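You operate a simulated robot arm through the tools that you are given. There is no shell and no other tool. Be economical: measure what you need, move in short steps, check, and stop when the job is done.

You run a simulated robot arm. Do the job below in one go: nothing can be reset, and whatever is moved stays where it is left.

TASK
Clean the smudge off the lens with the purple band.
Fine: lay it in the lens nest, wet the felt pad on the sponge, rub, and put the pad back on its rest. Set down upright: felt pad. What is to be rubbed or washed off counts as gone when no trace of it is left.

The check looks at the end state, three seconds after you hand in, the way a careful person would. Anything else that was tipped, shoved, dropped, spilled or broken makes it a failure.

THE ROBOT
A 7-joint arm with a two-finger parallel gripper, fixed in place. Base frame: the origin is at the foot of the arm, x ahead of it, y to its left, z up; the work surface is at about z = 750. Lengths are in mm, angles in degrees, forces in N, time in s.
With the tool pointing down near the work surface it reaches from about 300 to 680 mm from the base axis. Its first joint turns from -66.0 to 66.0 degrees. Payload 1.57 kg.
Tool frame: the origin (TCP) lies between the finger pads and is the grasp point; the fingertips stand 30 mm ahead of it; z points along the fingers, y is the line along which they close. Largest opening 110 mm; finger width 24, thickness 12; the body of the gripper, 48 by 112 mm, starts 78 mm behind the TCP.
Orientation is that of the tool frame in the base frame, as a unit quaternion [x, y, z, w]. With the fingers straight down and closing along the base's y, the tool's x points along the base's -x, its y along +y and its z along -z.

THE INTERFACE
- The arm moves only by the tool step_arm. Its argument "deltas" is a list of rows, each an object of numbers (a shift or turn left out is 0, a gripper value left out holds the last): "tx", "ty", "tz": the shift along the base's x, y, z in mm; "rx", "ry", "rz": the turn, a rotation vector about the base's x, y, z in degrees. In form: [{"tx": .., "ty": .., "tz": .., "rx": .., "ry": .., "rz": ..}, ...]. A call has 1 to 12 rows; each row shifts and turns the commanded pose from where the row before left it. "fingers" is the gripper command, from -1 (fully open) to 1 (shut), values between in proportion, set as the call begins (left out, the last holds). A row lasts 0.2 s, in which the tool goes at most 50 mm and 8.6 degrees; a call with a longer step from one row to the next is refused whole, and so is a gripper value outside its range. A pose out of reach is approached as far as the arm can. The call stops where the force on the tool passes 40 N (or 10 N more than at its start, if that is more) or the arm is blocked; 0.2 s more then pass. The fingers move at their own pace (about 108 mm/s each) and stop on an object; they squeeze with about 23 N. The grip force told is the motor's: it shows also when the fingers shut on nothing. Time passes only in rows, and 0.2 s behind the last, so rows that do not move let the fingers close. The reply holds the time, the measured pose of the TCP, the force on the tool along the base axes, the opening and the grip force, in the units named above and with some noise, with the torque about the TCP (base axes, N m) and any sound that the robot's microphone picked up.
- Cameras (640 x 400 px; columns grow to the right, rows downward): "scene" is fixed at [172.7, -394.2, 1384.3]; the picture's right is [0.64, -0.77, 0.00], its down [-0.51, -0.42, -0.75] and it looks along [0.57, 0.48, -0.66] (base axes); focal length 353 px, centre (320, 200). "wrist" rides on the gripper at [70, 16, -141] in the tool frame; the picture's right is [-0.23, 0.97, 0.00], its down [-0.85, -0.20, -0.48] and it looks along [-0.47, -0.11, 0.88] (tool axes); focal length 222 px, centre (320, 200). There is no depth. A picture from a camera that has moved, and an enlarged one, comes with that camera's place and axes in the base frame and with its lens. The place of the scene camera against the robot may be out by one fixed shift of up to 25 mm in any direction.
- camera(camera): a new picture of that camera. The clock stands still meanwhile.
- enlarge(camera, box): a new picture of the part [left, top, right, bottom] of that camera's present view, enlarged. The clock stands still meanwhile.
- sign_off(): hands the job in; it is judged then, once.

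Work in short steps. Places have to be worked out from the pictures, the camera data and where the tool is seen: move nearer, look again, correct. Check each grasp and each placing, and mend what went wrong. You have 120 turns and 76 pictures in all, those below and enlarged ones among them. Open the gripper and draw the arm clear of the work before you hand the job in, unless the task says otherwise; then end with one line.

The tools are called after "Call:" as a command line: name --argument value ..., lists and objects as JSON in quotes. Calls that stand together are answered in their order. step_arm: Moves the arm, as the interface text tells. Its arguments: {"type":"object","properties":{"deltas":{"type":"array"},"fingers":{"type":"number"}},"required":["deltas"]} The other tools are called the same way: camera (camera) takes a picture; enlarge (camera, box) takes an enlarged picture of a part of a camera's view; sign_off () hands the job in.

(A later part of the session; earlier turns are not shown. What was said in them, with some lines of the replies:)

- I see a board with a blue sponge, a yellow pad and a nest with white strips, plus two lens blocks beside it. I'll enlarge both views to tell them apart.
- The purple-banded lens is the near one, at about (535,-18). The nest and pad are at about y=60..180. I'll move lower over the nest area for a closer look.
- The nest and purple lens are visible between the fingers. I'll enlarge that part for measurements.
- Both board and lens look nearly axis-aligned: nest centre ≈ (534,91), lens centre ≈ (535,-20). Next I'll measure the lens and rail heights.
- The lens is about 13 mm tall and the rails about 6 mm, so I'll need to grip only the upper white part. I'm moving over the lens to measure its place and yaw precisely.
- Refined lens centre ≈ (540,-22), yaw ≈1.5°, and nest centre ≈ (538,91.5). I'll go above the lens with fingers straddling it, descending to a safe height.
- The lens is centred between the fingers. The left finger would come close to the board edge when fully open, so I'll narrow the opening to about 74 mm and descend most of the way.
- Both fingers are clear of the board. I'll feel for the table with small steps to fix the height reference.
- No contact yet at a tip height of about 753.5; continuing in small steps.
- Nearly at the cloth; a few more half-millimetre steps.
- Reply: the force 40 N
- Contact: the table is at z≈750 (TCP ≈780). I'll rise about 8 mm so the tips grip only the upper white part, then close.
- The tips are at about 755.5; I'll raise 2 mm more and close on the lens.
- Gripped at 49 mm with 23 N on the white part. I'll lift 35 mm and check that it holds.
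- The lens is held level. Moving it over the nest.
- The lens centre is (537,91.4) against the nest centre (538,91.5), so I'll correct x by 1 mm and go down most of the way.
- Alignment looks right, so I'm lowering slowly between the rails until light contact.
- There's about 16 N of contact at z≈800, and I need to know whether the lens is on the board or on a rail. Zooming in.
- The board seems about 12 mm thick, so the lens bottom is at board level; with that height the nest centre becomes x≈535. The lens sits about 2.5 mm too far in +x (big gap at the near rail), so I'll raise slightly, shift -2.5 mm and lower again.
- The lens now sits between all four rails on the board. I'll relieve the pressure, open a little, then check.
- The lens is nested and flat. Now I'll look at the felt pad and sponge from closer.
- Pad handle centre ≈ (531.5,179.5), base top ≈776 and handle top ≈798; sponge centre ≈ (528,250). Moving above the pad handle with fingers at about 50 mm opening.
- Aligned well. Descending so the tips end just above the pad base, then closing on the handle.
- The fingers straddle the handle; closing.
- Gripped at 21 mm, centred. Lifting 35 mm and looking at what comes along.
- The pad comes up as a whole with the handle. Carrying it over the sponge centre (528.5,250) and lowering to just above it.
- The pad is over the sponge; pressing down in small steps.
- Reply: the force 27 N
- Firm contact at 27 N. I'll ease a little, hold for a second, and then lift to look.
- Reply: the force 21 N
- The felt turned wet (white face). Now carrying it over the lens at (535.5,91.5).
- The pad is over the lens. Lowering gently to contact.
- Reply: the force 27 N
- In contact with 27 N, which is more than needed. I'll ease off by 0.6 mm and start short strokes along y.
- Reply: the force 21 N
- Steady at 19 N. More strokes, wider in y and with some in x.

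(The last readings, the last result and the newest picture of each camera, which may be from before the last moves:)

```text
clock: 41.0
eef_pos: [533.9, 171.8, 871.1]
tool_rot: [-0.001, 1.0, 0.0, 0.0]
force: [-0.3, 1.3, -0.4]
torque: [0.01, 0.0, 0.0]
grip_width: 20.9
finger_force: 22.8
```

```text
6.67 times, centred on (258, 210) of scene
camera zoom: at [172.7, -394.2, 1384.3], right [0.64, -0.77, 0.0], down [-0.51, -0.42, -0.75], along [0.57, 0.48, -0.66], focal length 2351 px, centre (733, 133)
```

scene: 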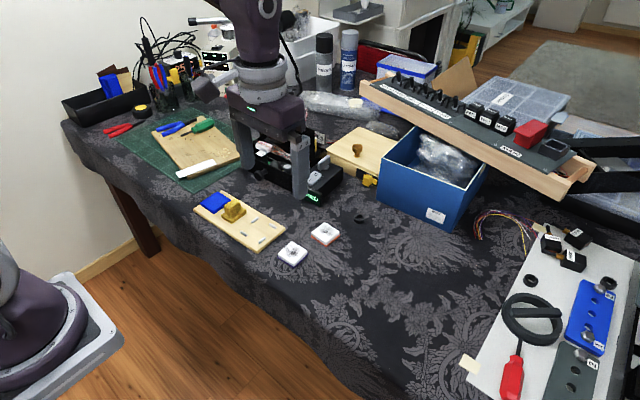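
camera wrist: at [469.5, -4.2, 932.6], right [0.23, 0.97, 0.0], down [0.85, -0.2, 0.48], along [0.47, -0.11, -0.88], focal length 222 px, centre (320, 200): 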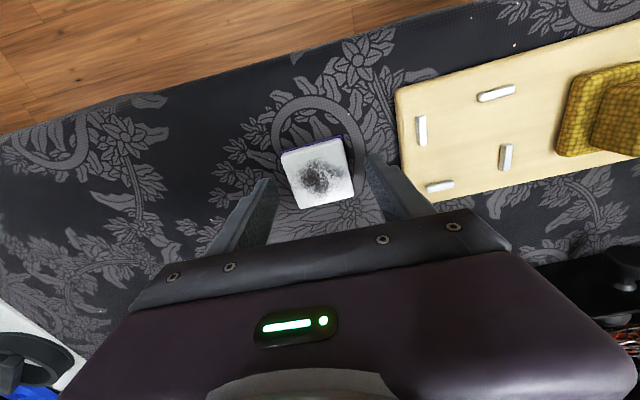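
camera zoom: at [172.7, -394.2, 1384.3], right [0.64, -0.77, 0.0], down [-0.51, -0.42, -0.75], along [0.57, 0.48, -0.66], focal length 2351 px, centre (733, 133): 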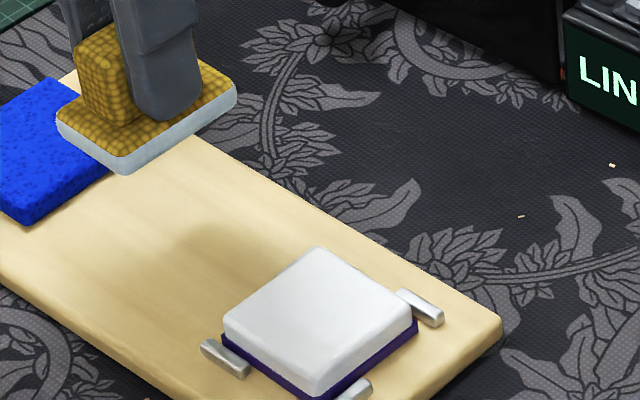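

The lens looks clean. Zooming in for any faint trace.

Call:
enlarge --camera "scene" --box '[240, 214, 276, 242]'

Call:
enlarge --camera "wrist" --box '[180, 110, 290, 220]'

```text
14.29 times, centred on (258, 228) of scene
camera zoom: at [172.7, -394.2, 1384.3], right [0.64, -0.77, 0.0], down [-0.51, -0.42, -0.75], along [0.57, 0.48, -0.66], focal length 5038 px, centre (1206, -200)
```

zoom: 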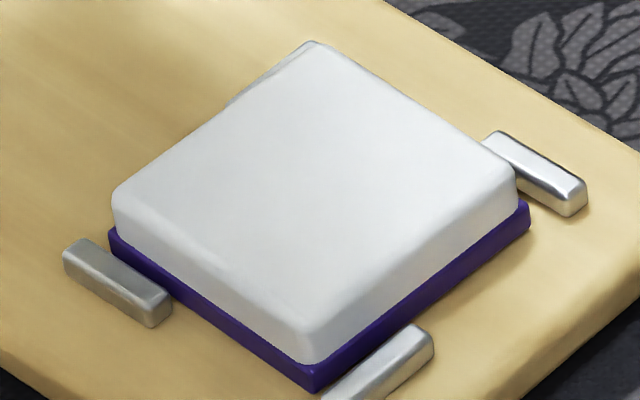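

```text
3.64 times, centred on (235, 165) of wrist
camera zoom: at [463.7, 188.0, 1013.2], right [0.23, 0.97, 0.0], down [0.86, -0.2, 0.48], along [0.47, -0.11, -0.88], focal length 808 px, centre (629, 327)
```

zoom: 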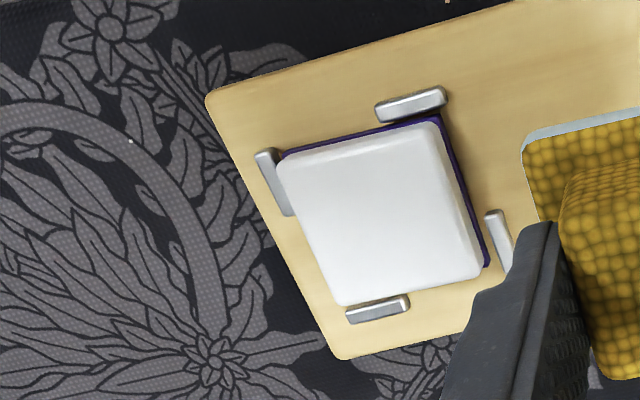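

No trace is left and the lens is still in its nest. Returning the pad above its original spot (533.5,179.6) and lowering.

Call:
step_arm --deltas '[{"tx": -2.7, "ty": 8}, {"tz": -25}, {"tz": -18}, {"tz": -10}, {}]'

Call:
enlarge --camera "scene" --box '[190, 170, 286, 230]'

Call:
enlarge --camera "wrist" --box '[240, 90, 440, 230]'

```text
clock: 42.2
eef_pos: [531.7, 179.3, 816.7]
tool_rot: [0.0, 1.0, 0.0, 0.0]
force: [-0.1, -0.1, -0.7]
torque: [-0.01, -0.01, -0.01]
grip_width: 21.0
finger_force: 23.1
```

```text
6.67 times, centred on (238, 200) of scene
camera zoom: at [172.7, -394.2, 1384.3], right [0.64, -0.77, 0.0], down [-0.51, -0.42, -0.75], along [0.57, 0.48, -0.66], focal length 2351 px, centre (867, 200)
```

zoom: 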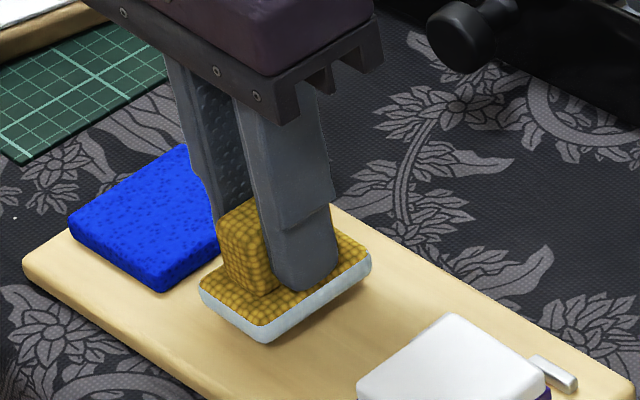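

```text
2.86 times, centred on (340, 160) of wrist
camera zoom: at [461.5, 195.8, 959.1], right [0.23, 0.97, 0.0], down [0.85, -0.2, 0.48], along [0.47, -0.11, -0.88], focal length 635 px, centre (263, 314)
```

zoom: 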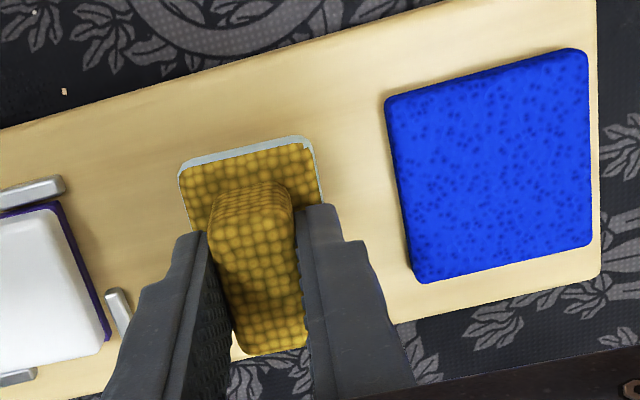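

The pad may be a few mm off its original spot. I'll compare using the same crop as at the grasp.

Call:
step_arm --deltas '[{"tz": -2}, {"tz": -1}, {}]'

Call:
enlarge --camera "scene" --box '[206, 180, 270, 220]'

```text
clock: 43.0
eef_pos: [530.6, 179.0, 814.5]
tool_rot: [0.0, 1.0, 0.0, 0.0]
force: [-0.2, 0.4, -0.5]
torque: [0.01, -0.01, 0.01]
grip_width: 20.9
finger_force: 23.5
```

```text
10.00 times, centred on (238, 200) of scene
camera zoom: at [172.7, -394.2, 1384.3], right [0.64, -0.77, 0.0], down [-0.51, -0.42, -0.75], along [0.57, 0.48, -0.66], focal length 3526 px, centre (1140, 200)
```

zoom: 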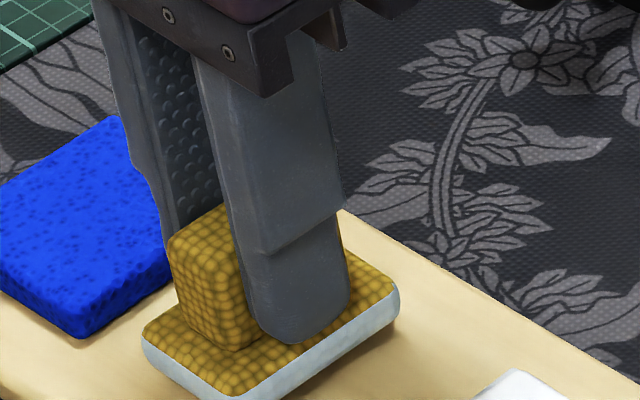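

The gripper and pad sit about 2.5 mm short in x compared with the grasp pose. Correcting by +2.5, -0.5 and lowering until contact.

Call:
step_arm --deltas '[{"tx": 2.5, "ty": -0.5}, {"tz": -1}, {"tz": -1}, {"tz": -0.7}, {"tz": -0.5}, {}]'

Call:
enlarge --camera "scene" --box '[206, 180, 270, 220]'

```text
clock: 44.4
eef_pos: [534.9, 178.9, 811.2]
tool_rot: [0.0, 1.0, 0.0, 0.0]
force: [-0.2, -0.1, -1.1]
torque: [-0.02, 0.0, 0.04]
grip_width: 21.1
finger_force: 23.1
```

```text
10.00 times, centred on (238, 200) of scene
camera zoom: at [172.7, -394.2, 1384.3], right [0.64, -0.77, 0.0], down [-0.51, -0.42, -0.75], along [0.57, 0.48, -0.66], focal length 3526 px, centre (1140, 200)
```

zoom: 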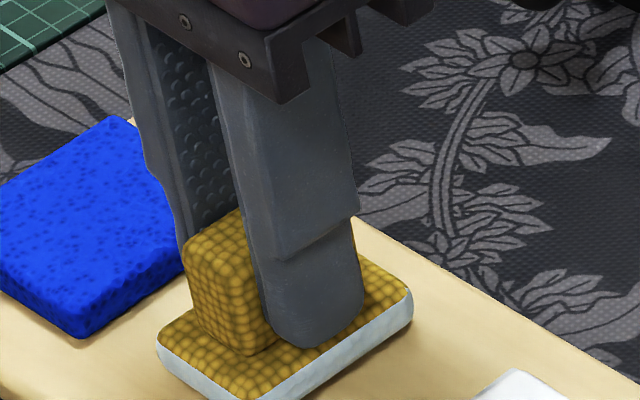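

Now it's about 1.5 mm over. A small back-correction, then continuing down to contact.

Call:
step_arm --deltas '[{"tx": -1.2, "ty": 0.7}, {"tz": -0.7}, {"tz": -0.5}, {"tz": -0.5}, {}]'

Call:
enlarge --camera "scene" --box '[206, 180, 270, 220]'

```text
clock: 45.6
eef_pos: [534.4, 180.4, 809.4]
tool_rot: [0.0, 1.0, 0.001, 0.0]
force: [0.2, 0.8, -0.2]
torque: [-0.01, 0.03, -0.01]
grip_width: 21.0
finger_force: 23.6
```

```text
10.00 times, centred on (238, 200) of scene
camera zoom: at [172.7, -394.2, 1384.3], right [0.64, -0.77, 0.0], down [-0.51, -0.42, -0.75], along [0.57, 0.48, -0.66], focal length 3526 px, centre (1140, 200)
```

zoom: 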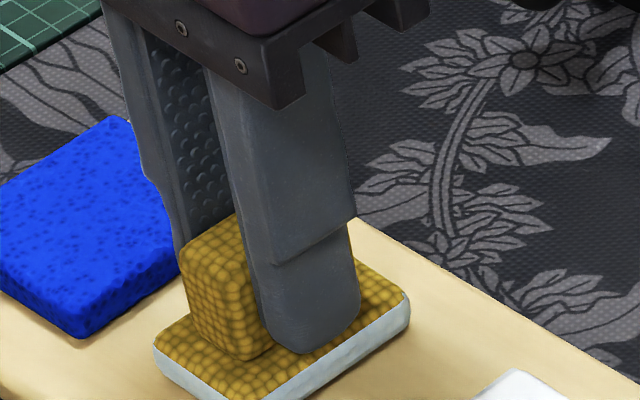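

Position is within about 1 mm. The pad slid up a couple of mm in the grip, so I'll lower further to contact.

Call:
step_arm --deltas '[{"tz": -0.7}, {"tz": -0.7}, {"tz": -0.5}, {"tz": -0.5}, {}]'

```text
clock: 46.8
eef_pos: [536.4, 179.4, 806.5]
tool_rot: [0.0, 1.0, 0.0, 0.001]
force: [-2.3, -0.3, 27.5]
torque: [-0.04, 0.06, -0.02]
grip_width: 20.9
finger_force: 23.3
```

Contact with the board. I'll relieve the pressure slightly and check before releasing.

Call:
step_arm --deltas '[{"tz": 0.8}, {}]'

Call:
enlarge --camera "scene" --box '[206, 180, 270, 220]'

```text
clock: 47.4
eef_pos: [535.1, 180.1, 806.9]
tool_rot: [0.0, 1.0, 0.0, 0.001]
force: [2.9, -0.3, 10.6]
torque: [0.0, -0.27, 0.0]
grip_width: 20.8
finger_force: 23.1
```

```text
10.00 times, centred on (238, 200) of scene
camera zoom: at [172.6, -394.3, 1384.3], right [0.64, -0.77, 0.0], down [-0.51, -0.42, -0.75], along [0.57, 0.48, -0.66], focal length 3526 px, centre (1140, 200)
```

zoom: 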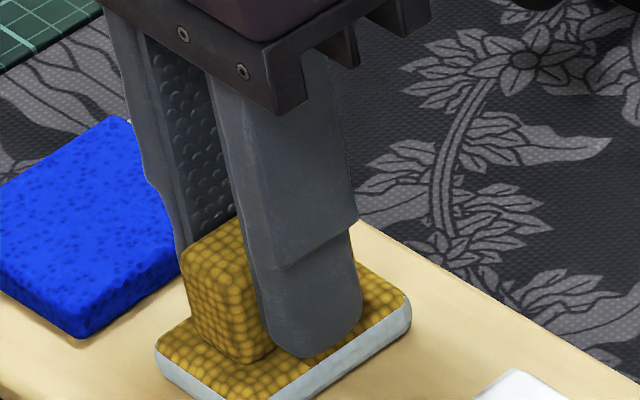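

The pad is on the board within about 1 mm of its original place. Opening partly and rising.

Call:
step_arm --deltas '[{}, {}]' --fingers 0.1

Call:
step_arm --deltas '[{"tz": 15}, {"tz": 30}, {"tz": 40}, {"tx": -30, "tz": 40}, {"tx": -30, "tz": 30}, {}]'

Call:
camera --camera "scene"

Call:
enlarge --camera "scene" --box '[190, 180, 286, 240]'

Call:
enlarge --camera "scene" --box '[240, 214, 276, 242]'

```text
clock: 48.0
eef_pos: [534.3, 180.5, 807.8]
tool_rot: [0.0, 1.0, 0.0, 0.0]
force: [-0.3, 0.1, -0.1]
torque: [-0.01, 0.03, 0.01]
grip_width: 49.6
finger_force: 0.0
```

```text
clock: 49.4
eef_pos: [473.7, 180.7, 964.5]
tool_rot: [0.0, 1.0, -0.001, -0.001]
force: [0.1, -0.6, -0.1]
torque: [0.0, -0.01, 0.0]
grip_width: 49.6
finger_force: 0.1
```

```text
25 pictures are left
```

scene: 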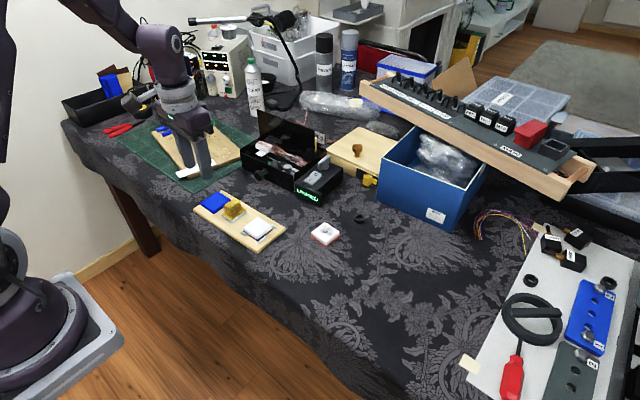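

```text
6.67 times, centred on (238, 210) of scene
camera zoom: at [172.7, -394.2, 1384.3], right [0.64, -0.77, 0.0], down [-0.51, -0.42, -0.75], along [0.57, 0.48, -0.66], focal length 2351 px, centre (867, 133)
```

zoom: 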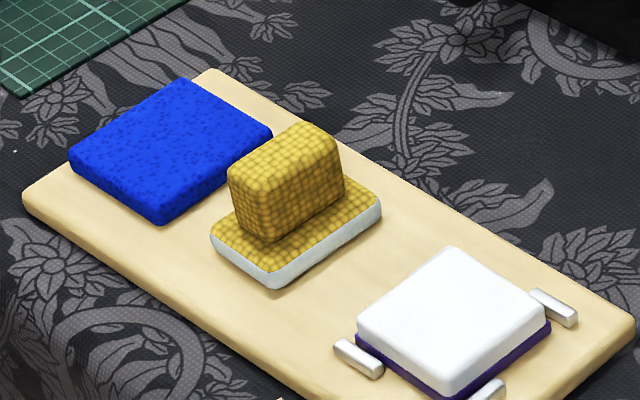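

```text
14.29 times, centred on (258, 228) of scene
camera zoom: at [172.7, -394.2, 1384.3], right [0.64, -0.77, 0.0], down [-0.51, -0.42, -0.75], along [0.57, 0.48, -0.66], focal length 5038 px, centre (1206, -200)
```

zoom: 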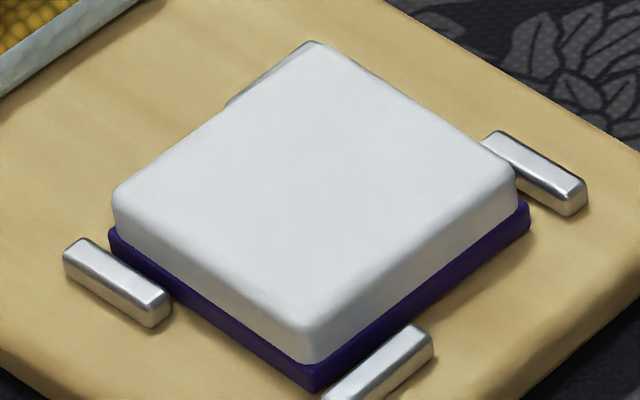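

Everything is in place: the lens is clean and in the nest, the pad is upright on its rest, and the other lens is untouched. I'll open the gripper fully, draw back and hand in.

Call:
step_arm --deltas '[{"tz": 30}, {"tz": 30}, {}]' --fingers -1

Call:
sign_off

```text
clock: 50.2
eef_pos: [473.5, 179.5, 1024.7]
tool_rot: [0.0, 1.0, 0.001, 0.0]
force: [0.3, 0.7, 0.0]
torque: [0.02, 0.01, 0.05]
grip_width: 110.1
finger_force: 0.1
```

```text
The job is handed in.
```

The purple-banded lens is in the nest with no smudge visible in close-up, the felt pad is upright within about 1 mm of where it started, and the job is handed in.
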